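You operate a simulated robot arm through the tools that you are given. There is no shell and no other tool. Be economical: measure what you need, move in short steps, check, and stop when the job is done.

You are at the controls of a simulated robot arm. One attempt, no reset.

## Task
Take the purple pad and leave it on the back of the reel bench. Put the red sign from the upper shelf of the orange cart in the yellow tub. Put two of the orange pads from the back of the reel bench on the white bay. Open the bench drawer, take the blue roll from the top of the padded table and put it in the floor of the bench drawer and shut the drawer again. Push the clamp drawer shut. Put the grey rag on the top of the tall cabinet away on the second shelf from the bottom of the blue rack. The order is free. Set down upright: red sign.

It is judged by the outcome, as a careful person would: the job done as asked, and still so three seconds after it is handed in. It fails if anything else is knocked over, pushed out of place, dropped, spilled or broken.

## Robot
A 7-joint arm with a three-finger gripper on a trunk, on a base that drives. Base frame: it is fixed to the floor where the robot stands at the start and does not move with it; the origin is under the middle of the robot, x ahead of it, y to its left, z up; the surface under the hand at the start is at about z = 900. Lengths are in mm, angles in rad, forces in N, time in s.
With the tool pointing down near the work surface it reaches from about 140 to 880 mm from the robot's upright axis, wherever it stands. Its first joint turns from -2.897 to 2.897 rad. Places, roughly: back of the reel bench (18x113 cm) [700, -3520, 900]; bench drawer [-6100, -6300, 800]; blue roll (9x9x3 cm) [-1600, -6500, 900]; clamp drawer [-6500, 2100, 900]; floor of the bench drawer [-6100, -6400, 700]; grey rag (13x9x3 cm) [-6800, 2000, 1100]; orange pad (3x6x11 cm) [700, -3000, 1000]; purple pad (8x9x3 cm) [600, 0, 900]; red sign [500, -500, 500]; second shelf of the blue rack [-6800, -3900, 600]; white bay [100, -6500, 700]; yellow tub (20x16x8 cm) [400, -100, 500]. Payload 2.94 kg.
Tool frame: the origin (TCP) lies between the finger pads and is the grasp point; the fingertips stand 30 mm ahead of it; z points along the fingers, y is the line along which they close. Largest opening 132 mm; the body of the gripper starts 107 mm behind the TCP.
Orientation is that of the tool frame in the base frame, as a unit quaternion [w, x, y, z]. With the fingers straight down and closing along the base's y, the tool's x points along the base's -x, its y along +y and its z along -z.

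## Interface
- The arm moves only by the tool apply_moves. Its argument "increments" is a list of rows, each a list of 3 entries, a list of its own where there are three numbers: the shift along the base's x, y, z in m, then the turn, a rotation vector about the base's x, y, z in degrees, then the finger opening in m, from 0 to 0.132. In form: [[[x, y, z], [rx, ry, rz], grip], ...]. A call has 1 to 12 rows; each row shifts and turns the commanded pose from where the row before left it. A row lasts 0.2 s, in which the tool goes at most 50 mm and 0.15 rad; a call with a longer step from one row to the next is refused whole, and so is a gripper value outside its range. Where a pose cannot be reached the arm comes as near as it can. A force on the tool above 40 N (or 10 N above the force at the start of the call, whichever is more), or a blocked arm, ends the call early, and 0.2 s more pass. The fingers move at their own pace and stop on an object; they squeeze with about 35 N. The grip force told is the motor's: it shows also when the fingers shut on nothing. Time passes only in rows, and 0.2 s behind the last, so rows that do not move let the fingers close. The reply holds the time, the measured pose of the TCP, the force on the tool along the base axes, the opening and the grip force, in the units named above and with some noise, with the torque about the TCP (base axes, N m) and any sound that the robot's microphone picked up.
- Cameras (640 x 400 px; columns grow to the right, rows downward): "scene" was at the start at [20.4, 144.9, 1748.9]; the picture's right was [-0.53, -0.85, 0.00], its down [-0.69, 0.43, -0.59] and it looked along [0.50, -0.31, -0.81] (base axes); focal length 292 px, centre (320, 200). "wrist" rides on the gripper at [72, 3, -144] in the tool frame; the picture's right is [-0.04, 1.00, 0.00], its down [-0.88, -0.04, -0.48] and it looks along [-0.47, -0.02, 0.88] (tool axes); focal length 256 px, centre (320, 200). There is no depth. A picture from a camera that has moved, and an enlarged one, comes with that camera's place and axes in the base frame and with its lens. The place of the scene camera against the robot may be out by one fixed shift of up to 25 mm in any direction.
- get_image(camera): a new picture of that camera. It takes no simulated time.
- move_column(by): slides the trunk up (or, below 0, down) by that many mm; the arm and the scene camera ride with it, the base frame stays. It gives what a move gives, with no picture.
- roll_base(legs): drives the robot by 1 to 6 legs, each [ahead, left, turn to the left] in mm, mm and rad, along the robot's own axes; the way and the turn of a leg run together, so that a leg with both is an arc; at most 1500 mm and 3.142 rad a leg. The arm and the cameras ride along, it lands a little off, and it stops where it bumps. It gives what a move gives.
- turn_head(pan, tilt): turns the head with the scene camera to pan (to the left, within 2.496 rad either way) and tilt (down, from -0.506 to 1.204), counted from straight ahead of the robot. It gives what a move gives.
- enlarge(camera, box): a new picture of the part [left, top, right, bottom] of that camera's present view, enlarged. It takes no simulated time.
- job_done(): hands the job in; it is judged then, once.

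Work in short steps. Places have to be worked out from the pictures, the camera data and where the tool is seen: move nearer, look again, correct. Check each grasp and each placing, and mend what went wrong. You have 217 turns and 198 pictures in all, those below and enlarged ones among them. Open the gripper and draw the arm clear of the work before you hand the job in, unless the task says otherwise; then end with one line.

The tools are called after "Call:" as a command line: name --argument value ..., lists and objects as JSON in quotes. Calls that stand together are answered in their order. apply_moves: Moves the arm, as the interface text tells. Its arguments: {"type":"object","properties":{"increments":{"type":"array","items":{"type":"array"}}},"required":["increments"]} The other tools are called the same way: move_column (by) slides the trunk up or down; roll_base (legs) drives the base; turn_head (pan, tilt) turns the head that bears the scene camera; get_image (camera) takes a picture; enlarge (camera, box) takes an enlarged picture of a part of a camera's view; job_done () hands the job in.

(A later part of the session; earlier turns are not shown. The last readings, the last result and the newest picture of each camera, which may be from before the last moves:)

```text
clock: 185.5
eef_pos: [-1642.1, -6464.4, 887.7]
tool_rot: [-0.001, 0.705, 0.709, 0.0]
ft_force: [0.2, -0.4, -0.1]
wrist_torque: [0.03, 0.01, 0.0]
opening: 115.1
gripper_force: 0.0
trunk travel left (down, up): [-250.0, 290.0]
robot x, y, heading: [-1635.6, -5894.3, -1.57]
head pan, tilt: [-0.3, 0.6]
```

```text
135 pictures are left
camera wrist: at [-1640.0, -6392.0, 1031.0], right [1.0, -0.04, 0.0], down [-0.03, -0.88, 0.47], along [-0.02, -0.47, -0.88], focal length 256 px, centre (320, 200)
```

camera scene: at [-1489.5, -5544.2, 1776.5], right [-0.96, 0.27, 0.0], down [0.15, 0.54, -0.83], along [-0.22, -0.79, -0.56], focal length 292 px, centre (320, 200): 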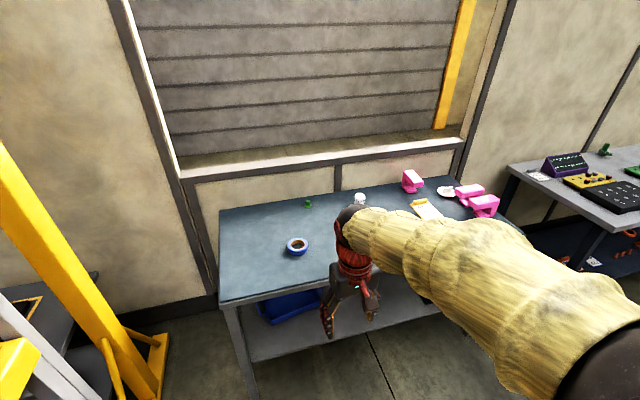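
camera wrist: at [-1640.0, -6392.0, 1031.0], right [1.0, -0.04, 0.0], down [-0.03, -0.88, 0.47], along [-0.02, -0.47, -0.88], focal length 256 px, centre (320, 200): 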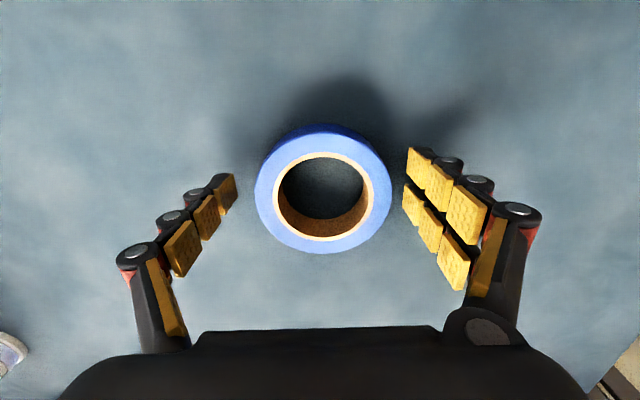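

Call:
apply_moves --increments '[[[0, 0, -0.003], [0, 0, 0], 0.115], [[0, 0, 0], [0, 0, 0], 0.07], [[0, 0, 0], [0, 0, 0], 0.07], [[0, 0, 0], [0, 0, 0], 0.07], [[0, 0, 0], [0, 0, 0], 0.07]]'

Call:
apply_moves --increments '[[[0, 0, 0.02], [0, 0, 0], 0.07], [[0, 0, 0.04], [0, 0, 0], 0.07], [[0, 0, 0], [0, 0, 0], 0.07]]'

Call:
get_image --camera "wrist"

```text
clock: 186.7
eef_pos: [-1641.3, -6464.2, 885.8]
tool_rot: [-0.001, 0.704, 0.71, 0.0]
ft_force: [0.9, 0.0, 5.0]
wrist_torque: [0.06, -0.06, -0.07]
opening: 85.3
gripper_force: 33.7
trunk travel left (down, up): [-250.0, 290.0]
robot x, y, heading: [-1632.9, -5890.7, -1.57]
head pan, tilt: [-0.3, 0.6]
```

```text
clock: 187.5
eef_pos: [-1641.1, -6463.8, 943.1]
tool_rot: [0.0, 0.705, 0.71, 0.0]
ft_force: [0.5, -0.4, -0.3]
wrist_torque: [0.0, 0.01, -0.01]
opening: 85.4
gripper_force: 34.4
trunk travel left (down, up): [-250.0, 290.0]
robot x, y, heading: [-1634.9, -5896.0, -1.564]
head pan, tilt: [-0.3, 0.6]
```

```text
134 pictures are left
camera wrist: at [-1639.7, -6391.4, 1086.6], right [1.0, -0.04, 0.0], down [-0.03, -0.88, 0.47], along [-0.02, -0.47, -0.88], focal length 256 px, centre (320, 200)
```

wrist: 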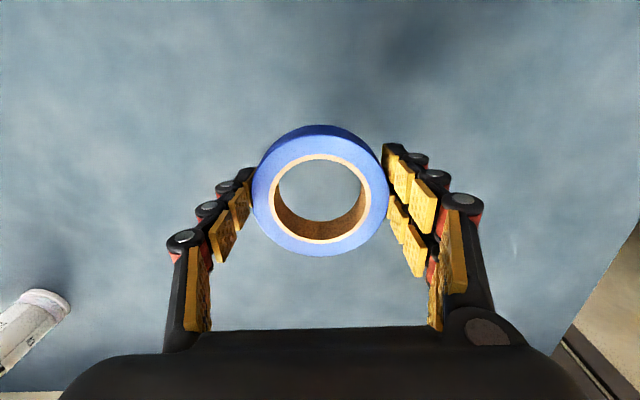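

Held. Lift, retract, back up, and look toward the drawer bench to the right.

Call:
apply_moves --increments '[[[0, 0, 0.045], [0, 0, 0], 0.07], [[0, 0, 0.045], [0, 0, 0], 0.07], [[0, 0, 0.045], [0, 0, 0], 0.07], [[0, 0, 0.045], [0, 0, 0], 0.07], [[0, 0.045, 0.02], [0, 0, 0], 0.07], [[0, 0.045, 0.02], [0, 0, 0], 0.07], [[0, 0.045, 0], [0, 0, 0], 0.07]]'

Call:
roll_base --legs '[[-450, 0, 0], [0, 0, -1.571]]'

Call:
turn_head --pan 0.1 --tilt 0.4

Call:
get_image --camera "scene"

```text
clock: 189.1
eef_pos: [-1641.5, -6328.6, 1165.5]
tool_rot: [0.0, 0.705, 0.709, 0.0]
ft_force: [0.3, 0.3, 0.4]
wrist_torque: [0.01, -0.01, -0.03]
opening: 84.8
gripper_force: 35.1
trunk travel left (down, up): [-250.0, 290.0]
robot x, y, heading: [-1636.6, -5895.1, -1.568]
head pan, tilt: [-0.3, 0.6]
```

```text
clock: 195.7
eef_pos: [-2070.0, -5439.5, 1166.0]
tool_rot: [0.0, 1.0, -0.004, 0.001]
ft_force: [-0.1, -0.5, -0.3]
wrist_torque: [0.0, 0.01, -0.03]
opening: 84.7
gripper_force: 35.2
trunk travel left (down, up): [-250.0, 290.0]
robot x, y, heading: [-1637.4, -5450.3, 3.13]
head pan, tilt: [-0.3, 0.6]
```

```text
clock: 196.5
eef_pos: [-2069.7, -5437.8, 1165.2]
tool_rot: [0.0, 1.0, -0.004, 0.001]
ft_force: [-0.8, -0.3, -0.3]
wrist_torque: [-0.01, 0.0, -0.02]
opening: 84.9
gripper_force: 35.6
trunk travel left (down, up): [-250.0, 290.0]
robot x, y, heading: [-1635.9, -5451.3, 3.134]
head pan, tilt: [0.099, 0.4]
```

```text
133 pictures are left
camera scene: at [-1713.6, -5655.1, 1794.7], right [-0.09, 1.0, 0.0], down [0.39, 0.03, -0.92], along [-0.92, -0.08, -0.39], focal length 292 px, centre (320, 200)
```

scene: 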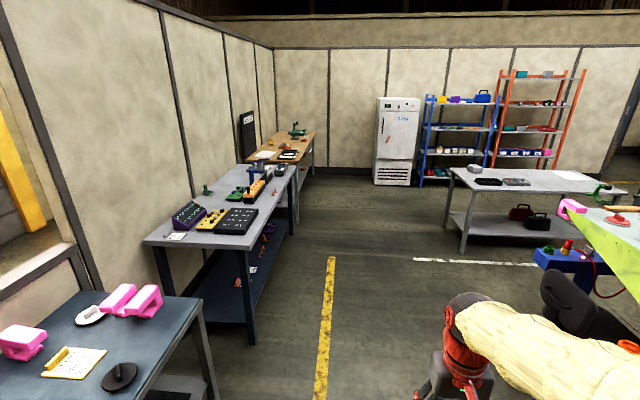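

Clear lane along y≈-5450. Drive to x≈-5900 and turn to face the wooden bench.

Call:
roll_base --legs '[[1500, 0, 0.01], [1500, 0, 0], [1150, 0, 0], [0, 0, 1.571]]'

Call:
turn_head --pan -0.3 --tilt 0.6

Call:
get_image --camera "scene"

```text
clock: 220.3
eef_pos: [-5787.6, -5856.3, 1165.4]
tool_rot: [0.0, 0.703, 0.711, 0.001]
ft_force: [0.2, -0.4, -0.6]
wrist_torque: [0.02, -0.01, 0.0]
opening: 83.1
gripper_force: 35.1
trunk travel left (down, up): [-250.0, 290.0]
robot x, y, heading: [-5784.6, -5419.9, -1.557]
head pan, tilt: [0.099, 0.4]
```

```text
clock: 221.2
eef_pos: [-5786.8, -5856.0, 1165.0]
tool_rot: [0.0, 0.702, 0.712, 0.001]
ft_force: [0.5, -0.5, -0.9]
wrist_torque: [-0.01, 0.01, -0.04]
opening: 83.3
gripper_force: 35.5
trunk travel left (down, up): [-250.0, 290.0]
robot x, y, heading: [-5785.3, -5422.8, -1.563]
head pan, tilt: [-0.3, 0.6]
```

```text
132 pictures are left
camera scene: at [-5631.8, -5482.6, 1776.6], right [-0.96, 0.28, 0.0], down [0.16, 0.54, -0.83], along [-0.23, -0.79, -0.56], focal length 292 px, centre (320, 200)
```

scene: 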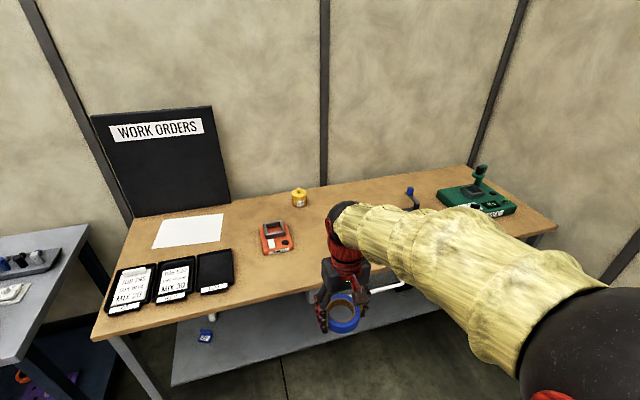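

The handle of the drawer shows below the bench right of the hand. I'll set the roll temporarily on a free part of this bench. Move closer.

Call:
roll_base --legs '[[300, -120, 0]]'

Call:
get_image --camera "wrist"

Call:
turn_head --pan -0.6 --tilt 0.8

Call:
get_image --camera "scene"

```text
clock: 223.3
eef_pos: [-5906.0, -6162.6, 1164.7]
tool_rot: [0.0, 0.703, 0.711, 0.0]
ft_force: [-0.4, 0.0, -0.5]
wrist_torque: [0.0, -0.01, -0.01]
opening: 83.3
gripper_force: 35.3
trunk travel left (down, up): [-250.0, 290.0]
robot x, y, heading: [-5902.5, -5728.2, -1.559]
head pan, tilt: [-0.3, 0.6]
```

```text
131 pictures are left
camera wrist: at [-5904.6, -6090.4, 1307.8], right [1.0, -0.03, 0.0], down [-0.03, -0.88, 0.47], along [-0.02, -0.47, -0.88], focal length 256 px, centre (320, 200)
```

wrist: 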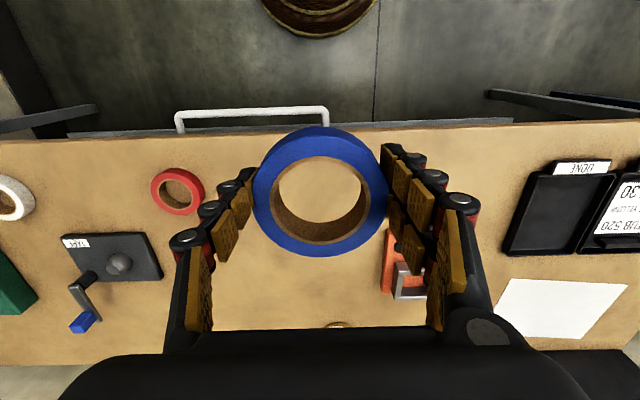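

```text
clock: 224.1
eef_pos: [-5905.8, -6161.9, 1164.9]
tool_rot: [0.0, 0.703, 0.711, 0.001]
ft_force: [-0.5, -0.2, 0.4]
wrist_torque: [0.01, 0.0, 0.02]
opening: 83.0
gripper_force: 35.1
trunk travel left (down, up): [-250.0, 290.0]
robot x, y, heading: [-5898.9, -5732.4, -1.562]
head pan, tilt: [-0.6, 0.799]
```

```text
130 pictures are left
camera scene: at [-5769.2, -5771.0, 1759.7], right [-0.83, 0.56, 0.0], down [0.4, 0.59, -0.7], along [-0.39, -0.58, -0.72], focal length 292 px, centre (320, 200)
```

scene: 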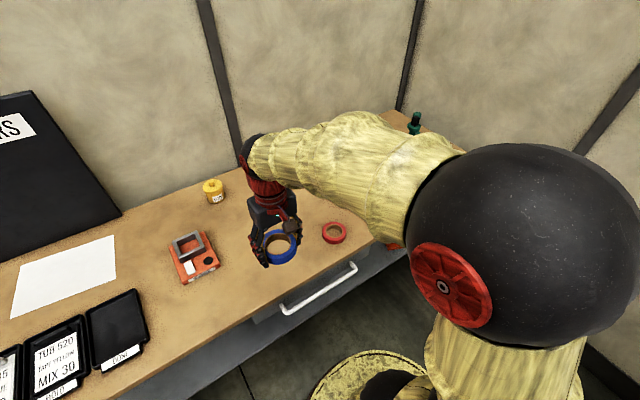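

Free spot at ≈(-5940,-6330). Lower the roll there in steps.

Call:
apply_moves --increments '[[[-0.008, -0.042, 0], [0, 0, 0], 0.07], [[-0.008, -0.042, 0], [0, 0, 0], 0.07], [[-0.009, -0.042, 0], [0, 0, 0], 0.07], [[-0.009, -0.042, 0], [0, 0, 0], 0.07], [[0, 0, -0.045], [0, 0, 0], 0.07], [[0, 0, -0.045], [0, 0, 0], 0.07], [[0, 0, -0.045], [0, 0, 0], 0.07], [[0, 0, -0.045], [0, 0, 0], 0.07], [[0, 0, -0.015], [0, 0, 0], 0.07], [[0, 0, -0.01], [0, 0, 0], 0.07], [[0, 0, -0.01], [0, 0, 0], 0.07], [[0, 0, 0], [0, 0, 0], 0.07]]'

Call:
get_image --camera "wrist"

```text
clock: 226.7
eef_pos: [-5941.0, -6329.9, 949.2]
tool_rot: [-0.001, 0.704, 0.711, 0.001]
ft_force: [-0.4, -0.2, -0.2]
wrist_torque: [0.01, -0.01, 0.01]
opening: 83.1
gripper_force: 35.0
trunk travel left (down, up): [-250.0, 290.0]
robot x, y, heading: [-5902.2, -5727.8, -1.567]
head pan, tilt: [-0.6, 0.799]
```

```text
129 pictures are left
camera wrist: at [-5938.5, -6257.6, 1092.9], right [1.0, -0.03, 0.0], down [-0.03, -0.88, 0.47], along [-0.02, -0.47, -0.88], focal length 256 px, centre (320, 200)
```

wrist: 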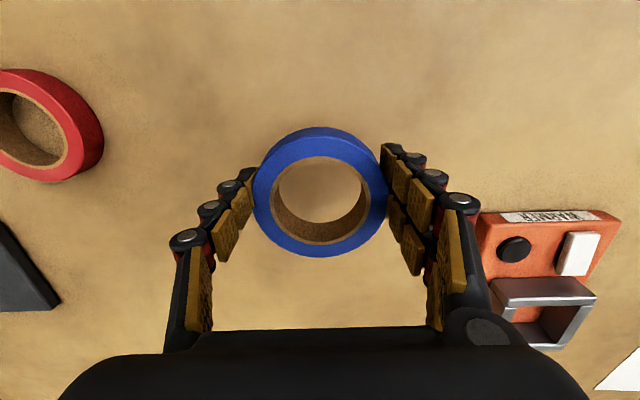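

Call:
apply_moves --increments '[[[0, 0, -0.008], [0, 0, 0], 0.07], [[0, 0, -0.004], [0, 0, 0], 0.07], [[0, 0, 0], [0, 0, 0], 0.07]]'

Call:
apply_moves --increments '[[[0, 0, -0.004], [0, 0, 0], 0.07], [[0, 0, 0], [0, 0, 0], 0.07]]'

Call:
apply_moves --increments '[[[0, 0, -0.004], [0, 0, 0], 0.07], [[0, 0, 0], [0, 0, 0], 0.07]]'

```text
clock: 227.5
eef_pos: [-5941.0, -6330.2, 938.0]
tool_rot: [-0.001, 0.703, 0.711, 0.001]
ft_force: [-0.3, 0.3, -0.4]
wrist_torque: [0.01, -0.06, 0.06]
opening: 83.0
gripper_force: 35.9
trunk travel left (down, up): [-250.0, 290.0]
robot x, y, heading: [-5904.7, -5728.7, -1.561]
head pan, tilt: [-0.6, 0.799]
```

```text
clock: 228.1
eef_pos: [-5940.0, -6330.1, 933.0]
tool_rot: [-0.001, 0.704, 0.711, 0.001]
ft_force: [0.5, 0.2, -1.0]
wrist_torque: [0.0, -0.02, -0.03]
opening: 83.2
gripper_force: 34.6
trunk travel left (down, up): [-250.0, 290.0]
robot x, y, heading: [-5903.4, -5727.2, -1.564]
head pan, tilt: [-0.6, 0.799]
```

```text
clock: 228.7
eef_pos: [-5940.8, -6331.3, 929.6]
tool_rot: [0.0, 0.703, 0.711, 0.001]
ft_force: [0.2, 0.2, 0.1]
wrist_torque: [0.0, -0.01, 0.01]
opening: 82.9
gripper_force: 35.0
trunk travel left (down, up): [-250.0, 290.0]
robot x, y, heading: [-5899.1, -5731.2, -1.559]
head pan, tilt: [-0.6, 0.799]
```

Call:
apply_moves --increments '[[[0, 0, -0.004], [0, 0, 0], 0.07], [[0, 0, 0], [0, 0, 0], 0.07]]'

Call:
apply_moves --increments '[[[0, 0, -0.004], [0, 0, 0], 0.07], [[0, 0, 0], [0, 0, 0], 0.07]]'

Call:
apply_moves --increments '[[[0, 0, -0.004], [0, 0, 0], 0.07], [[0, 0, 0], [0, 0, 0], 0.07]]'

```text
clock: 229.3
eef_pos: [-5940.1, -6329.2, 925.7]
tool_rot: [0.0, 0.703, 0.711, 0.0]
ft_force: [-0.9, 0.1, -0.4]
wrist_torque: [-0.02, 0.0, 0.01]
opening: 82.9
gripper_force: 35.6
trunk travel left (down, up): [-250.0, 290.0]
robot x, y, heading: [-5899.3, -5727.7, -1.565]
head pan, tilt: [-0.6, 0.799]
```

```text
clock: 229.9
eef_pos: [-5939.4, -6330.1, 921.3]
tool_rot: [0.0, 0.704, 0.71, 0.001]
ft_force: [-0.2, -0.1, -1.2]
wrist_torque: [0.03, -0.01, -0.02]
opening: 83.1
gripper_force: 34.9
trunk travel left (down, up): [-250.0, 290.0]
robot x, y, heading: [-5896.9, -5730.7, -1.561]
head pan, tilt: [-0.6, 0.799]
```

```text
clock: 230.5
eef_pos: [-5939.5, -6330.6, 918.1]
tool_rot: [-0.001, 0.703, 0.711, 0.001]
ft_force: [-0.4, 0.1, -0.4]
wrist_torque: [0.03, -0.02, -0.01]
opening: 83.0
gripper_force: 35.0
trunk travel left (down, up): [-250.0, 290.0]
robot x, y, heading: [-5898.1, -5726.0, -1.561]
head pan, tilt: [-0.6, 0.799]
```

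Bench is lower than assumed; look to gauge the remaining gap.

Call:
get_image --camera "wrist"

Call:
apply_moves --increments '[[[0, 0, -0.005], [0, 0, 0], 0.07], [[0, 0, -0.003], [0, 0, 0], 0.07], [[0, 0, 0], [0, 0, 0], 0.07]]'

```text
128 pictures are left
camera wrist: at [-5938.1, -6258.4, 1060.7], right [1.0, -0.03, 0.0], down [-0.03, -0.88, 0.47], along [-0.02, -0.47, -0.88], focal length 256 px, centre (320, 200)
```

wrist: 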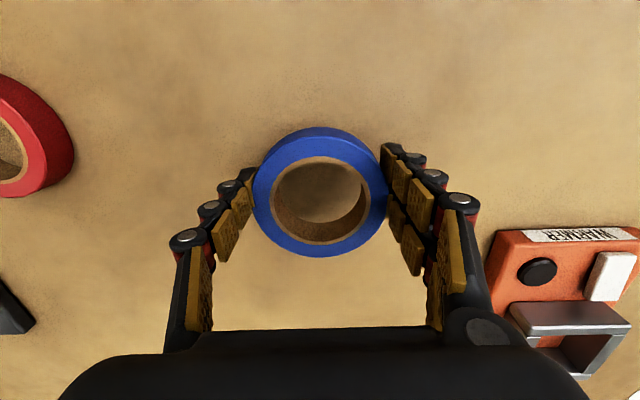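

```text
clock: 231.3
eef_pos: [-5939.6, -6331.0, 909.1]
tool_rot: [-0.001, 0.703, 0.711, 0.0]
ft_force: [-0.4, -0.4, -0.5]
wrist_torque: [0.03, 0.01, 0.0]
opening: 82.9
gripper_force: 34.6
trunk travel left (down, up): [-250.0, 290.0]
robot x, y, heading: [-5901.8, -5728.1, -1.56]
head pan, tilt: [-0.6, 0.799]
```

Call:
apply_moves --increments '[[[0, 0, -0.004], [0, 0, 0], 0.07], [[0, 0, 0], [0, 0, 0], 0.07]]'

Call:
apply_moves --increments '[[[0, 0, -0.004], [0, 0, 0], 0.07], [[0, 0, 0], [0, 0, 0], 0.07]]'

Call:
apply_moves --increments '[[[0, 0, -0.004], [0, 0, 0], 0.07], [[0, 0, 0], [0, 0, 0], 0.07]]'

Call:
apply_moves --increments '[[[0, 0, -0.004], [0, 0, 0], 0.07], [[0, 0, 0], [0, 0, 0], 0.07]]'

```text
clock: 231.9
eef_pos: [-5939.9, -6329.5, 907.2]
tool_rot: [0.0, 0.703, 0.711, 0.0]
ft_force: [-0.2, 0.0, -0.2]
wrist_torque: [-0.02, 0.0, 0.05]
opening: 83.0
gripper_force: 34.7
trunk travel left (down, up): [-250.0, 290.0]
robot x, y, heading: [-5901.7, -5728.0, -1.561]
head pan, tilt: [-0.6, 0.799]
```

```text
clock: 232.5
eef_pos: [-5939.6, -6329.8, 901.3]
tool_rot: [-0.001, 0.703, 0.711, 0.001]
ft_force: [-0.4, 0.6, -1.2]
wrist_torque: [-0.01, -0.01, -0.01]
opening: 82.9
gripper_force: 34.6
trunk travel left (down, up): [-250.0, 290.0]
robot x, y, heading: [-5901.4, -5728.4, -1.563]
head pan, tilt: [-0.6, 0.799]
```

```text
clock: 233.1
eef_pos: [-5939.9, -6330.0, 899.0]
tool_rot: [0.0, 0.703, 0.712, 0.0]
ft_force: [0.8, -0.4, -0.9]
wrist_torque: [0.02, -0.02, -0.01]
opening: 82.9
gripper_force: 34.9
trunk travel left (down, up): [-250.0, 290.0]
robot x, y, heading: [-5902.5, -5727.0, -1.565]
head pan, tilt: [-0.6, 0.799]
```

```text
clock: 233.7
eef_pos: [-5939.9, -6331.6, 894.0]
tool_rot: [-0.001, 0.704, 0.711, 0.001]
ft_force: [0.1, 0.0, -0.3]
wrist_torque: [0.01, 0.01, -0.01]
opening: 82.9
gripper_force: 35.1
trunk travel left (down, up): [-250.0, 290.0]
robot x, y, heading: [-5902.3, -5730.8, -1.559]
head pan, tilt: [-0.6, 0.799]
```

Call:
get_image --camera "wrist"

Call:
apply_moves --increments '[[[0, 0, -0.004], [0, 0, 0], 0.07], [[0, 0, 0], [0, 0, 0], 0.07]]'

Call:
apply_moves --increments '[[[0, 0, -0.004], [0, 0, 0], 0.07], [[0, 0, 0], [0, 0, 0], 0.07]]'

Call:
apply_moves --increments '[[[0, 0, -0.003], [0, 0, 0], 0.07], [[0, 0, 0], [0, 0, 0], 0.07]]'

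```text
127 pictures are left
camera wrist: at [-5938.7, -6258.0, 1036.8], right [1.0, -0.03, 0.0], down [-0.03, -0.88, 0.47], along [-0.02, -0.47, -0.88], focal length 256 px, centre (320, 200)
```

wrist: 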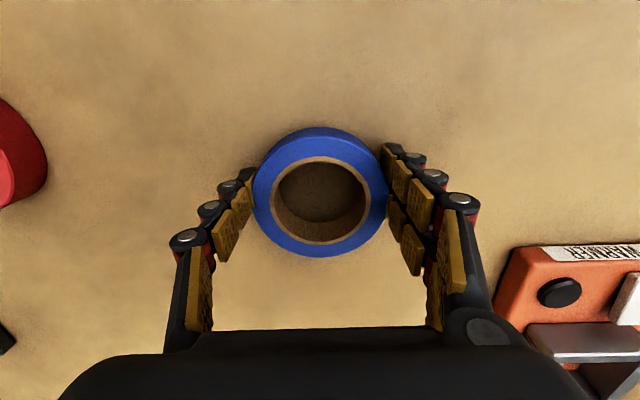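

```text
clock: 234.3
eef_pos: [-5939.9, -6331.7, 889.7]
tool_rot: [-0.001, 0.703, 0.711, 0.001]
ft_force: [0.5, 0.7, -0.3]
wrist_torque: [0.0, 0.03, 0.01]
opening: 82.9
gripper_force: 34.7
trunk travel left (down, up): [-250.0, 290.0]
robot x, y, heading: [-5901.0, -5730.4, -1.562]
head pan, tilt: [-0.6, 0.799]
```

```text
clock: 234.9
eef_pos: [-5940.1, -6330.3, 886.0]
tool_rot: [-0.001, 0.704, 0.71, 0.001]
ft_force: [-0.2, 1.6, 3.6]
wrist_torque: [-0.07, -0.12, -0.02]
opening: 83.0
gripper_force: 34.8
trunk travel left (down, up): [-250.0, 290.0]
robot x, y, heading: [-5903.2, -5731.6, -1.558]
head pan, tilt: [-0.6, 0.799]
```

```text
clock: 235.5
eef_pos: [-5940.2, -6330.3, 885.6]
tool_rot: [0.001, 0.704, 0.711, -0.001]
ft_force: [-1.9, 6.7, 32.5]
wrist_torque: [0.75, -0.48, 0.05]
opening: 83.1
gripper_force: 35.2
trunk travel left (down, up): [-250.0, 290.0]
robot x, y, heading: [-5901.8, -5728.6, -1.563]
head pan, tilt: [-0.6, 0.799]
```

Contact at 886 (bench top ≈853). Release, rise, retract back.

Call:
apply_moves --increments '[[[0, 0, 0.004], [0, 0, 0], 0.07], [[0, 0, 0], [0, 0, 0], 0.115], [[0, 0, 0], [0, 0, 0], 0.115], [[0, 0, 0], [0, 0, 0], 0.115], [[0, 0, 0.03], [0, 0, 0], 0.115], [[0, 0, 0.045], [0, 0, 0], 0.115], [[0, 0, 0.045], [0, 0, 0], 0.115], [[0, 0, 0.045], [0, 0, 0], 0.115], [[0, 0.045, 0.01], [0, 0, 0], 0.1], [[0, 0.045, 0.01], [0, 0, 0], 0.1], [[0, 0.045, 0.01], [0, 0, 0], 0.1], [[0, 0.045, 0.01], [0, 0, 0], 0.1]]'

Call:
roll_base --legs '[[-280, -130, 0]]'

Call:
get_image --camera "wrist"

Call:
turn_head --pan 0.2 --tilt 0.75

Call:
get_image --camera "scene"

```text
clock: 238.1
eef_pos: [-5938.7, -6148.7, 1093.8]
tool_rot: [0.0, 0.703, 0.711, 0.0]
ft_force: [0.5, 0.1, 1.0]
wrist_torque: [0.01, 0.0, -0.01]
opening: 100.3
gripper_force: 0.5
trunk travel left (down, up): [-250.0, 290.0]
robot x, y, heading: [-5901.5, -5728.7, -1.566]
head pan, tilt: [-0.6, 0.799]
```

```text
clock: 240.2
eef_pos: [-6072.4, -5866.3, 1091.9]
tool_rot: [-0.001, 0.704, 0.711, 0.0]
ft_force: [0.9, 0.4, 0.2]
wrist_torque: [0.0, 0.0, -0.02]
opening: 100.4
gripper_force: 0.1
trunk travel left (down, up): [-250.0, 290.0]
robot x, y, heading: [-6035.9, -5445.6, -1.562]
head pan, tilt: [-0.6, 0.799]
```

```text
126 pictures are left
camera wrist: at [-6069.7, -5793.9, 1235.9], right [1.0, -0.03, 0.0], down [-0.03, -0.88, 0.47], along [-0.02, -0.47, -0.88], focal length 256 px, centre (320, 200)
```

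wrist: 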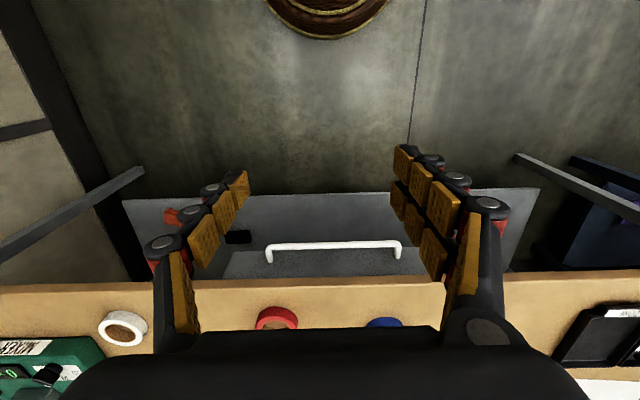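

```text
clock: 241.4
eef_pos: [-6071.0, -5867.1, 1093.0]
tool_rot: [-0.001, 0.703, 0.711, 0.001]
ft_force: [-0.3, 0.3, -0.3]
wrist_torque: [0.01, 0.01, -0.02]
opening: 100.2
gripper_force: 0.1
trunk travel left (down, up): [-250.0, 290.0]
robot x, y, heading: [-6031.4, -5445.3, -1.559]
head pan, tilt: [0.201, 0.75]
```

```text
125 pictures are left
camera scene: at [-5839.6, -5501.2, 1763.6], right [-0.98, -0.21, 0.0], down [-0.14, 0.67, -0.73], along [0.15, -0.72, -0.68], focal length 292 px, centre (320, 200)
```

scene: 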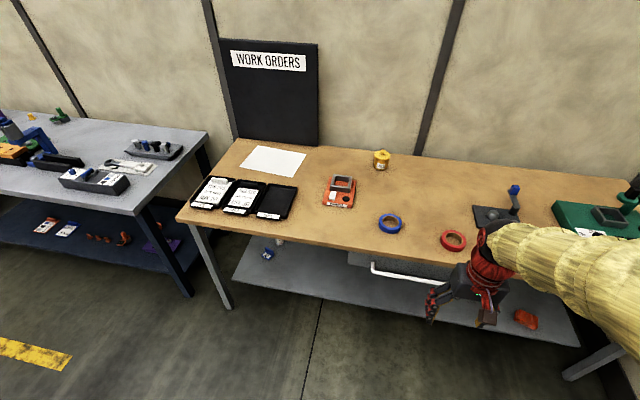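

Handle bar located: centre ≈(-6050,-6171,757), ~300 mm long, ~45 mm standoff. I'll approach it horizontally with fingers closing vertically. Back off 120 mm and rotate the tool in steps.

Call:
roll_base --legs '[[-120, 0, 0]]'

Call:
apply_moves --increments '[[[0.0, -0.015, -0.015], [-4.62, 4.62, 4.62], 0.08], [[0.0, -0.015, -0.015], [-4.62, 4.62, 4.62], 0.08], [[0.0, -0.015, -0.015], [-4.62, 4.62, 4.62], 0.08], [[0.0, -0.015, -0.015], [-4.62, 4.62, 4.62], 0.08], [[0.0, -0.015, -0.02], [-4.62, 4.62, 4.62], 0.08], [[0.0, -0.015, -0.02], [-4.62, 4.62, 4.62], 0.08], [[0.0, -0.015, -0.02], [-4.62, 4.62, 4.62], 0.08], [[0.0, -0.015, -0.02], [-4.62, 4.62, 4.62], 0.08]]'

Call:
get_image --camera "scene"

```text
clock: 242.6
eef_pos: [-6073.5, -5745.2, 1092.8]
tool_rot: [0.0, 0.703, 0.711, 0.001]
ft_force: [-0.4, 0.1, 0.5]
wrist_torque: [-0.05, 0.0, -0.01]
opening: 100.2
gripper_force: 0.0
trunk travel left (down, up): [-250.0, 290.0]
robot x, y, heading: [-6033.5, -5324.3, -1.563]
head pan, tilt: [0.201, 0.75]
```

```text
clock: 244.4
eef_pos: [-6073.3, -5868.4, 954.3]
tool_rot: [-0.002, 0.38, 0.817, -0.433]
ft_force: [0.3, -1.0, 1.1]
wrist_torque: [0.05, -0.01, -0.02]
opening: 79.8
gripper_force: 0.2
trunk travel left (down, up): [-250.0, 290.0]
robot x, y, heading: [-6032.0, -5319.0, -1.563]
head pan, tilt: [0.201, 0.75]
```

```text
124 pictures are left
camera scene: at [-5840.4, -5380.5, 1763.7], right [-0.98, -0.21, 0.0], down [-0.14, 0.67, -0.73], along [0.15, -0.72, -0.68], focal length 292 px, centre (320, 200)
```

scene: 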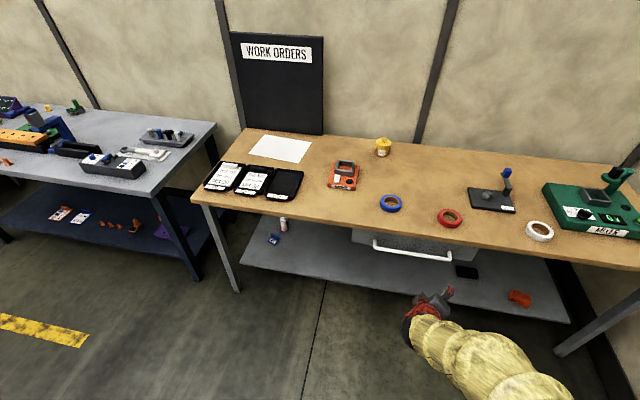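

Rotation is tracking. Complete it, arriving ~90 mm in front of the bar.

Call:
apply_moves --increments '[[[0.003, -0.025, -0.028], [-4.62, 4.62, 4.62], 0.08], [[0.003, -0.025, -0.028], [-4.62, 4.62, 4.62], 0.08], [[0.003, -0.025, -0.028], [-4.62, 4.62, 4.62], 0.08], [[0.003, -0.025, -0.028], [-4.62, 4.62, 4.62], 0.08], [[0.003, -0.025, -0.028], [-4.62, 4.62, 4.62], 0.08], [[0.003, -0.025, -0.028], [-4.62, 4.62, 4.62], 0.08], [[0.003, -0.025, -0.028], [-4.62, 4.62, 4.62], 0.08], [[0, 0, 0], [0, 0, 0], 0.08]]'

Call:
get_image --camera "wrist"

Call:
get_image --camera "scene"

```text
clock: 246.2
eef_pos: [-6054.1, -5955.3, 830.3]
tool_rot: [-0.007, 0.135, 0.766, -0.628]
ft_force: [0.1, -0.2, 0.1]
wrist_torque: [-0.01, 0.02, -0.02]
opening: 80.0
gripper_force: 0.1
out of reach, approached as far as the arm can: row 5, 6, 7
trunk travel left (down, up): [-250.0, 290.0]
robot x, y, heading: [-6031.0, -5321.8, -1.56]
head pan, tilt: [0.201, 0.75]
```

```text
123 pictures are left
camera wrist: at [-6097.6, -5800.1, 845.3], right [0.24, 0.16, -0.96], down [0.92, 0.26, 0.28], along [0.29, -0.95, -0.09], focal length 256 px, centre (320, 200)
```

wrist: 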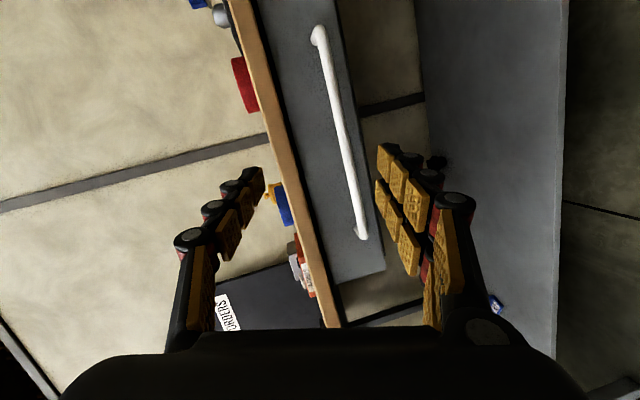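

```text
122 pictures are left
camera scene: at [-5840.4, -5380.0, 1763.7], right [-0.98, -0.21, 0.0], down [-0.14, 0.67, -0.73], along [0.15, -0.72, -0.68], focal length 292 px, centre (320, 200)
```

scene: 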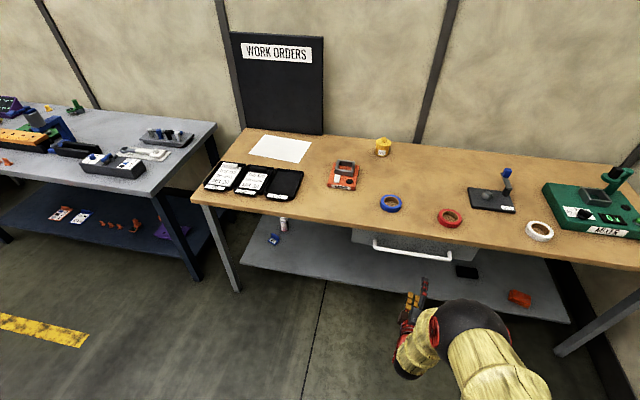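

The arm hit a limit partway (~17° of rotation left). Try finishing the rotation alone.

Call:
apply_moves --increments '[[[0, 0, 0], [-4.62, 4.62, 4.62], 0.08], [[0, 0, 0], [-4.62, 4.62, 4.62], 0.08], [[0, 0, 0], [0, 0, 0], 0.08]]'

```text
clock: 247.0
eef_pos: [-5985.0, -5946.5, 830.6]
tool_rot: [-0.018, 0.033, 0.717, -0.696]
ft_force: [0.0, 0.0, 0.6]
wrist_torque: [-0.02, -0.02, -0.04]
opening: 80.0
gripper_force: 0.1
out of reach, approached as far as the arm can: row 1, 2
trunk travel left (down, up): [-250.0, 290.0]
robot x, y, heading: [-6033.9, -5322.5, -1.564]
head pan, tilt: [0.201, 0.75]
```

Orientation nearly there but position drifted. Test translating at this orientation.

Call:
apply_moves --increments '[[[-0.03, 0, -0.03], [0, 0, 0], 0.08], [[-0.03, 0, -0.03], [0, 0, 0], 0.08], [[0, 0, -0.01], [0, 0, 0], 0.08], [[0, 0, 0], [0, 0, 0], 0.08]]'

```text
clock: 248.0
eef_pos: [-5976.1, -5929.7, 767.3]
tool_rot: [-0.01, 0.026, 0.718, -0.695]
ft_force: [0.3, 0.4, -0.1]
wrist_torque: [-0.06, -0.03, 0.0]
opening: 80.1
gripper_force: 0.1
out of reach, approached as far as the arm can: row 1, 2, 3
trunk travel left (down, up): [-250.0, 290.0]
robot x, y, heading: [-6037.3, -5324.0, -1.562]
head pan, tilt: [0.201, 0.75]
```

A joint limit on this side. Roll the other way: rotate about -y back through camera-below to camera-left, in two calls.

Call:
apply_moves --increments '[[[-0.006, 0.0, 0.005], [0, -8.2, 0], 0.08], [[-0.006, 0, 0.005], [0, -8.2, 0], 0.08], [[-0.006, 0, 0.005], [0, -8.2, 0], 0.08], [[-0.006, 0, 0.005], [0, -8.2, 0], 0.08], [[-0.006, 0, 0.005], [0, -8.2, 0], 0.08], [[-0.006, 0, 0], [0, -8.2, 0], 0.08], [[-0.006, 0, 0], [0, -8.2, 0], 0.08], [[-0.006, 0, 0], [0, -8.2, 0], 0.08], [[-0.006, 0, 0], [0, -8.2, 0], 0.08], [[-0.006, 0, 0], [0, -8.2, 0], 0.08], [[-0.006, 0, 0], [0, -8, 0], 0.08]]'

Call:
get_image --camera "scene"

```text
clock: 250.4
eef_pos: [-5941.5, -5906.0, 807.7]
tool_rot: [0.458, 0.47, 0.551, -0.516]
ft_force: [-0.5, 0.1, -0.6]
wrist_torque: [-0.01, -0.01, 0.01]
opening: 80.2
gripper_force: 0.0
out of reach, approached as far as the arm can: row 1, 2, 3, 4, 5, 6, 7, 8, 9, 10, 11
trunk travel left (down, up): [-250.0, 290.0]
robot x, y, heading: [-6035.5, -5321.9, -1.568]
head pan, tilt: [0.201, 0.75]
```

```text
121 pictures are left
camera scene: at [-5840.4, -5380.2, 1763.6], right [-0.98, -0.21, 0.0], down [-0.14, 0.67, -0.73], along [0.15, -0.72, -0.68], focal length 292 px, centre (320, 200)
```

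scene: 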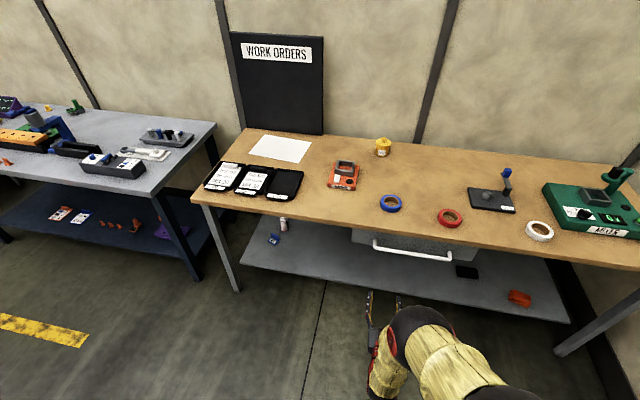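

Pure horizontal seems limited because the shoulder is too high. Lower the trunk fully and use a 30° downward tilt.

Call:
move_column --by -250

Call:
apply_moves --increments '[[[-0.015, 0, 0.03], [4, 7, 0], 0.08], [[-0.015, 0, 0.03], [4, 7, 0], 0.08], [[-0.015, 0, 0.03], [4, 7, 0], 0.08], [[-0.015, 0, 0.03], [4, 7, 0], 0.08], [[-0.015, 0, 0.03], [4, 7, 0], 0.08], [[-0.015, 0, 0.03], [4, 7, 0], 0.08], [[-0.015, 0, 0.02], [4, 7, 0], 0.08]]'

```text
clock: 253.0
eef_pos: [-5941.5, -5905.8, 559.2]
tool_rot: [0.457, 0.469, 0.552, -0.517]
ft_force: [0.3, -1.1, 0.2]
wrist_torque: [0.0, -0.01, 0.02]
opening: 79.8
gripper_force: 0.1
trunk travel left (down, up): [0.0, 540.0]
robot x, y, heading: [-6032.8, -5325.1, -1.568]
head pan, tilt: [0.201, 0.75]
```

```text
clock: 254.6
eef_pos: [-6039.0, -5905.8, 748.6]
tool_rot: [0.066, 0.309, 0.794, -0.518]
ft_force: [0.8, -0.4, -0.7]
wrist_torque: [0.0, 0.01, -0.04]
opening: 80.0
gripper_force: 0.1
out of reach, approached as far as the arm can: row 1
trunk travel left (down, up): [0.0, 540.0]
robot x, y, heading: [-6033.4, -5324.2, -1.561]
head pan, tilt: [0.201, 0.75]
```

Reachable now. Finish the orientation (30° downward, fingers closing vertically) while moving to the pre-grasp ~80 mm from the bar.

Call:
apply_moves --increments '[[[-0.002, -0.035, 0.009], [1.2, 4.95, 5.48], 0.08], [[-0.002, -0.035, 0.009], [1.2, 4.95, 5.48], 0.08], [[-0.002, -0.035, 0.009], [1.2, 4.95, 5.48], 0.08], [[-0.002, -0.035, 0.009], [1.2, 4.95, 5.48], 0.08], [[-0.002, -0.035, 0.009], [1.2, 4.95, 5.48], 0.08], [[0, 0, 0], [0, 0, 0], 0.08]]'

Call:
get_image --camera "wrist"

Call:
get_image --camera "scene"

```text
clock: 256.0
eef_pos: [-6025.0, -6085.1, 802.7]
tool_rot: [-0.009, 0.003, 0.868, -0.497]
ft_force: [0.1, -0.6, -0.4]
wrist_torque: [-0.06, 0.02, 0.0]
opening: 80.1
gripper_force: 0.1
out of reach, approached as far as the arm can: row 4, 5
trunk travel left (down, up): [0.0, 540.0]
robot x, y, heading: [-6035.0, -5327.4, -1.559]
head pan, tilt: [0.201, 0.75]
```

```text
120 pictures are left
camera wrist: at [-6095.8, -5957.3, 872.5], right [0.04, 0.5, -0.86], down [0.89, 0.38, 0.26], along [0.46, -0.78, -0.43], focal length 256 px, centre (320, 200)
```

wrist: 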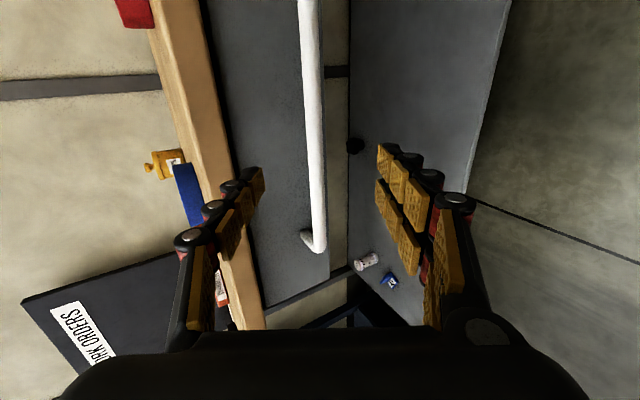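

```text
119 pictures are left
camera scene: at [-5840.5, -5380.3, 1513.6], right [-0.98, -0.21, 0.0], down [-0.14, 0.67, -0.73], along [0.15, -0.72, -0.68], focal length 292 px, centre (320, 200)
```

scene: 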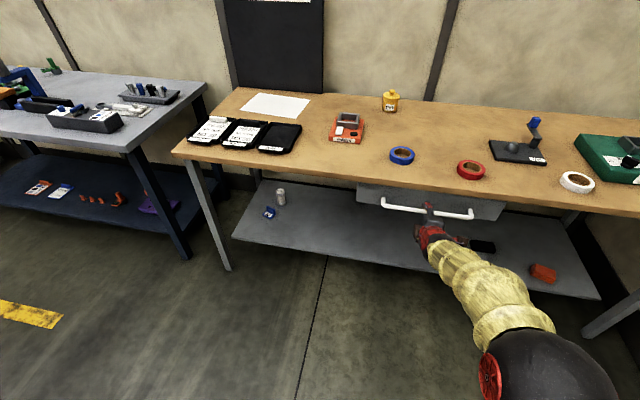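

Bar is centred between the fingers. Advance ~92 mm along the tool axis.

Call:
apply_moves --increments '[[[0, -0.026, -0.015], [0, 0, 0], 0.08], [[0, -0.026, -0.015], [0, 0, 0], 0.08], [[0, -0.018, -0.01], [0, 0, 0], 0.08], [[0, 0, 0], [0, 0, 0], 0.08]]'

Call:
get_image --camera "wrist"

```text
clock: 257.0
eef_pos: [-6015.7, -6154.9, 763.2]
tool_rot: [-0.002, 0.002, 0.867, -0.499]
ft_force: [-1.1, 0.3, 0.2]
wrist_torque: [-0.02, 0.0, -0.02]
opening: 80.0
gripper_force: 0.1
out of reach, approached as far as the arm can: row 1
trunk travel left (down, up): [0.0, 540.0]
robot x, y, heading: [-6034.1, -5320.6, -1.569]
head pan, tilt: [0.201, 0.75]
```

```text
118 pictures are left
camera wrist: at [-6089.7, -6029.6, 830.7], right [0.04, 0.5, -0.86], down [0.88, 0.39, 0.27], along [0.47, -0.77, -0.42], focal length 256 px, centre (320, 200)
```

wrist: 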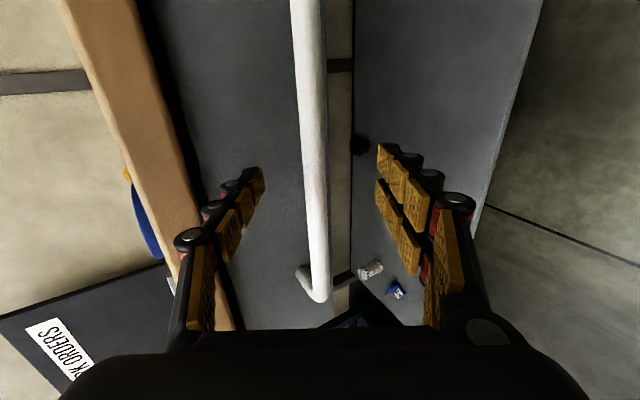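

Advance a bit further and close on the bar.

Call:
apply_moves --increments '[[[0, -0.018, -0.009], [0, 0, 0], 0.08], [[0, 0, 0], [0, 0, 0], 0.01], [[0, 0, 0], [0, 0, 0], 0.005], [[0, 0, 0], [0, 0, 0], 0.005], [[0, 0, 0], [0, 0, 0], 0.005], [[0, 0, 0], [0, 0, 0], 0.005], [[0, 0, 0], [0, 0, 0], 0.005]]'

Call:
get_image --camera "wrist"

```text
clock: 258.6
eef_pos: [-6016.5, -6174.1, 755.3]
tool_rot: [0.0, 0.0, 0.865, -0.501]
ft_force: [-0.5, -2.6, 4.4]
wrist_torque: [-0.02, 0.03, 0.03]
opening: 14.5
gripper_force: 27.1
trunk travel left (down, up): [0.0, 540.0]
robot x, y, heading: [-6032.9, -5323.0, -1.559]
head pan, tilt: [0.201, 0.75]
```

```text
117 pictures are left
camera wrist: at [-6090.2, -6048.0, 823.1], right [0.04, 0.5, -0.87], down [0.88, 0.39, 0.27], along [0.48, -0.77, -0.42], focal length 256 px, centre (320, 200)
```

wrist: 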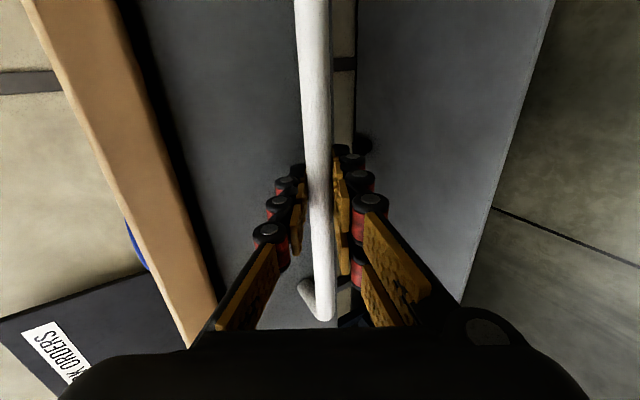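

Bar gripped (14.5 mm). Pull +y 280 mm.

Call:
apply_moves --increments '[[[0, 0.02, 0], [0, 0, 0], 0.005], [[0, 0.028, 0], [0, 0, 0], 0.005], [[0, 0.028, 0], [0, 0, 0], 0.005], [[0, 0.028, 0], [0, 0, 0], 0.005], [[0, 0.028, 0], [0, 0, 0], 0.005], [[0, 0.028, 0], [0, 0, 0], 0.005], [[0, 0.028, 0], [0, 0, 0], 0.005], [[0, 0.028, 0], [0, 0, 0], 0.005], [[0, 0.028, 0], [0, 0, 0], 0.005], [[0, 0.02, 0], [0, 0, 0], 0.005], [[0, 0, 0], [0, 0, 0], 0.005]]'

Call:
get_image --camera "scene"

```text
clock: 261.0
eef_pos: [-5996.2, -5912.4, 757.5]
tool_rot: [-0.002, 0.002, 0.868, -0.497]
ft_force: [-19.7, 0.2, -31.4]
wrist_torque: [0.17, 0.18, -0.05]
opening: 14.6
gripper_force: 41.0
out of reach, approached as far as the arm can: row 2, 3, 4, 6
trunk travel left (down, up): [0.0, 540.0]
robot x, y, heading: [-6033.2, -5325.5, -1.566]
head pan, tilt: [0.201, 0.75]
```

```text
116 pictures are left
camera scene: at [-5841.8, -5382.0, 1513.6], right [-0.98, -0.21, 0.0], down [-0.14, 0.67, -0.73], along [0.15, -0.71, -0.68], focal length 292 px, centre (320, 200)
```

scene: 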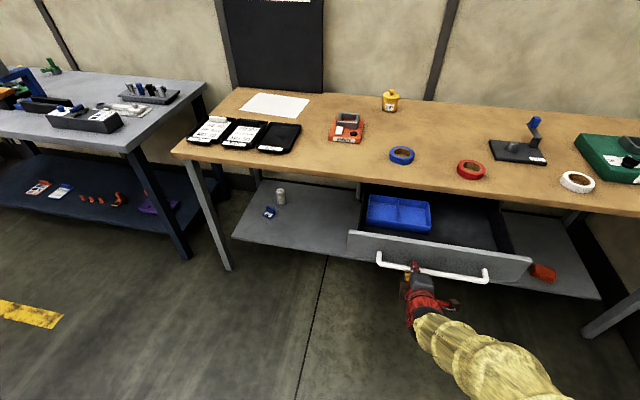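

Drawer is open ~260 mm; floor right of the blue tray is free. Release and back away.

Call:
apply_moves --increments '[[[0, 0, 0], [0, 0, 0], 0.03], [[0, 0, 0], [0, 0, 0], 0.08], [[0, 0, 0], [0, 0, 0], 0.08], [[0, 0, 0], [0, 0, 0], 0.08], [[0, 0.026, 0.015], [0, 0, 0], 0.08], [[0, 0.03, 0.017], [0, 0, 0], 0.08], [[0, 0.03, 0.017], [0, 0, 0], 0.08]]'

Call:
enlarge --camera "scene" --box '[320, 120, 600, 320]'

```text
clock: 262.6
eef_pos: [-5995.4, -5827.5, 810.8]
tool_rot: [0.001, 0.0, 0.866, -0.5]
ft_force: [1.0, 0.4, -0.1]
wrist_torque: [0.03, 0.02, 0.0]
opening: 80.1
gripper_force: 0.0
trunk travel left (down, up): [0.0, 540.0]
robot x, y, heading: [-6034.9, -5325.8, -1.564]
head pan, tilt: [0.201, 0.75]
```

```text
2.00 times, centred on (460, 220) of scene
camera zoom: at [-5840.4, -5380.5, 1513.6], right [-0.98, -0.21, 0.0], down [-0.14, 0.67, -0.73], along [0.15, -0.72, -0.68], focal length 584 px, centre (40, 160)
```

zoom: 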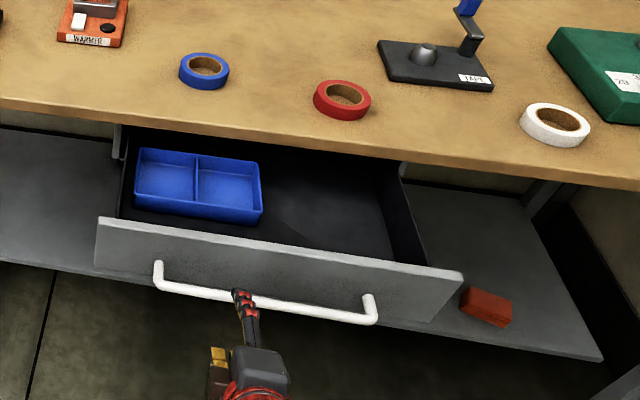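

Free floor is at about x -6100…-6280, y -6190…-5975. Now raise the trunk and restore the tool-down orientation.

Call:
move_column --by 250

Call:
apply_moves --increments '[[[0, 0, 0.01], [3.59, -3.59, -6.22], 0.1], [[0, 0, 0.01], [3.59, -3.59, -6.22], 0.1], [[0, 0, 0.01], [3.59, -3.59, -6.22], 0.1], [[0, 0, 0.01], [3.59, -3.59, -6.22], 0.1], [[0, 0, 0.01], [3.59, -3.59, -6.22], 0.1], [[0, 0, 0.01], [3.59, -3.59, -6.22], 0.1], [[0, 0, 0.01], [3.59, -3.59, -6.22], 0.1], [[0, 0, 0.01], [3.59, -3.59, -6.22], 0.1], [[0, 0, 0.01], [3.59, -3.59, -6.22], 0.1], [[0, 0, 0.01], [3.59, -3.59, -6.22], 0.1], [[0, 0, 0], [3.59, -3.59, -6.22], 0.1], [[0, 0, 0], [3.59, -3.59, -6.22], 0.1]]'

Call:
apply_moves --increments '[[[0, 0, 0], [3.59, -3.59, -6.22], 0.115], [[0, 0, 0], [0, 0, 0], 0.115]]'

```text
clock: 265.2
eef_pos: [-5995.6, -5826.7, 1060.2]
tool_rot: [0.001, 0.0, 0.866, -0.501]
ft_force: [-0.4, 0.7, 0.2]
wrist_torque: [0.03, 0.01, -0.02]
opening: 80.0
gripper_force: 0.0
trunk travel left (down, up): [-250.0, 290.0]
robot x, y, heading: [-6037.0, -5321.7, -1.562]
head pan, tilt: [0.201, 0.75]
```

```text
clock: 267.8
eef_pos: [-5995.8, -5827.9, 1161.0]
tool_rot: [0.001, 0.667, 0.743, -0.045]
ft_force: [-0.6, 0.1, 0.1]
wrist_torque: [0.0, 0.02, 0.0]
opening: 99.9
gripper_force: 0.0
trunk travel left (down, up): [-250.0, 290.0]
robot x, y, heading: [-6033.5, -5326.8, -1.563]
head pan, tilt: [0.201, 0.75]
```

```text
clock: 268.4
eef_pos: [-5994.8, -5826.8, 1161.4]
tool_rot: [0.0, 0.707, 0.707, -0.002]
ft_force: [0.4, 0.1, -0.6]
wrist_torque: [0.05, 0.02, 0.02]
opening: 114.8
gripper_force: 0.0
trunk travel left (down, up): [-250.0, 290.0]
robot x, y, heading: [-6032.7, -5320.3, -1.564]
head pan, tilt: [0.201, 0.75]
```

Drive 220 mm closer (staying clear of the open drawer) and look for the blue roll.

Call:
roll_base --legs '[[220, 0, -0.007]]'

Call:
apply_moves --increments '[[[0.014, -0.045, 0], [0, 0, 0], 0.115], [[0.014, -0.045, 0], [0, 0, 0], 0.115], [[0.014, -0.045, 0], [0, 0, 0], 0.115], [[0.012, -0.045, 0], [0, 0, 0], 0.115], [[0, -0.04, -0.02], [0, 0, 0], 0.115], [[0, 0, 0], [0, 0, 0], 0.115]]'

Call:
get_image --camera "wrist"

```text
clock: 270.0
eef_pos: [-5999.0, -6044.3, 1160.3]
tool_rot: [0.0, 0.71, 0.704, -0.002]
ft_force: [-0.4, -1.1, -0.1]
wrist_torque: [0.01, -0.01, -0.02]
opening: 114.9
gripper_force: 0.1
trunk travel left (down, up): [-250.0, 290.0]
robot x, y, heading: [-6031.9, -5543.9, -1.578]
head pan, tilt: [0.201, 0.75]
```

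```text
clock: 271.4
eef_pos: [-5943.6, -6262.9, 1141.0]
tool_rot: [0.0, 0.71, 0.704, -0.002]
ft_force: [0.6, 0.9, -1.1]
wrist_torque: [0.02, 0.01, 0.03]
opening: 115.2
gripper_force: 0.0
trunk travel left (down, up): [-250.0, 290.0]
robot x, y, heading: [-6033.9, -5541.5, -1.573]
head pan, tilt: [0.201, 0.75]
```

```text
114 pictures are left
camera wrist: at [-5940.9, -6189.7, 1282.7], right [1.0, -0.05, 0.0], down [-0.04, -0.88, 0.48], along [-0.03, -0.48, -0.88], focal length 256 px, centre (320, 200)
```

wrist: 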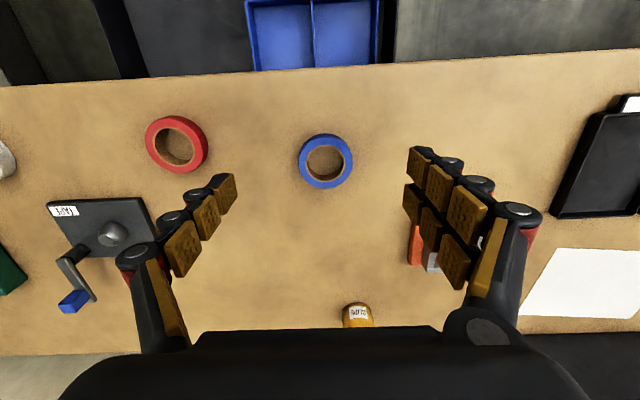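

Roll at ≈(-5941,-6333). Move over it and descend to TCP ≈ 890.

Call:
apply_moves --increments '[[[0.002, -0.035, -0.03], [0, 0, 0], 0.115], [[0.001, -0.034, -0.03], [0, 0, 0], 0.115], [[0, 0, -0.045], [0, 0, 0], 0.115], [[0, 0, -0.045], [0, 0, 0], 0.115], [[0, 0, -0.04], [0, 0, 0], 0.115], [[0, 0, -0.03], [0, 0, 0], 0.115], [[0, 0, 0], [0, 0, 0], 0.115]]'

Call:
get_image --camera "wrist"

```text
clock: 273.0
eef_pos: [-5943.7, -6333.3, 922.1]
tool_rot: [0.0, 0.71, 0.704, -0.001]
ft_force: [0.0, 0.7, -0.1]
wrist_torque: [0.0, -0.03, 0.01]
opening: 115.0
gripper_force: 0.0
trunk travel left (down, up): [-250.0, 290.0]
robot x, y, heading: [-6036.9, -5542.1, -1.575]
head pan, tilt: [0.201, 0.75]
```

```text
113 pictures are left
camera wrist: at [-5940.1, -6260.7, 1065.0], right [1.0, -0.05, 0.0], down [-0.05, -0.88, 0.48], along [-0.03, -0.48, -0.88], focal length 256 px, centre (320, 200)
```

wrist: 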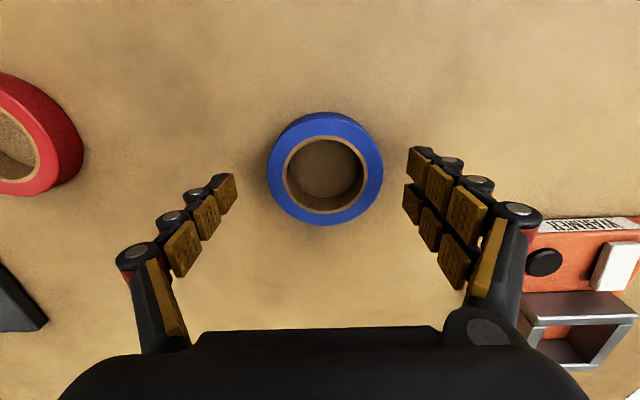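

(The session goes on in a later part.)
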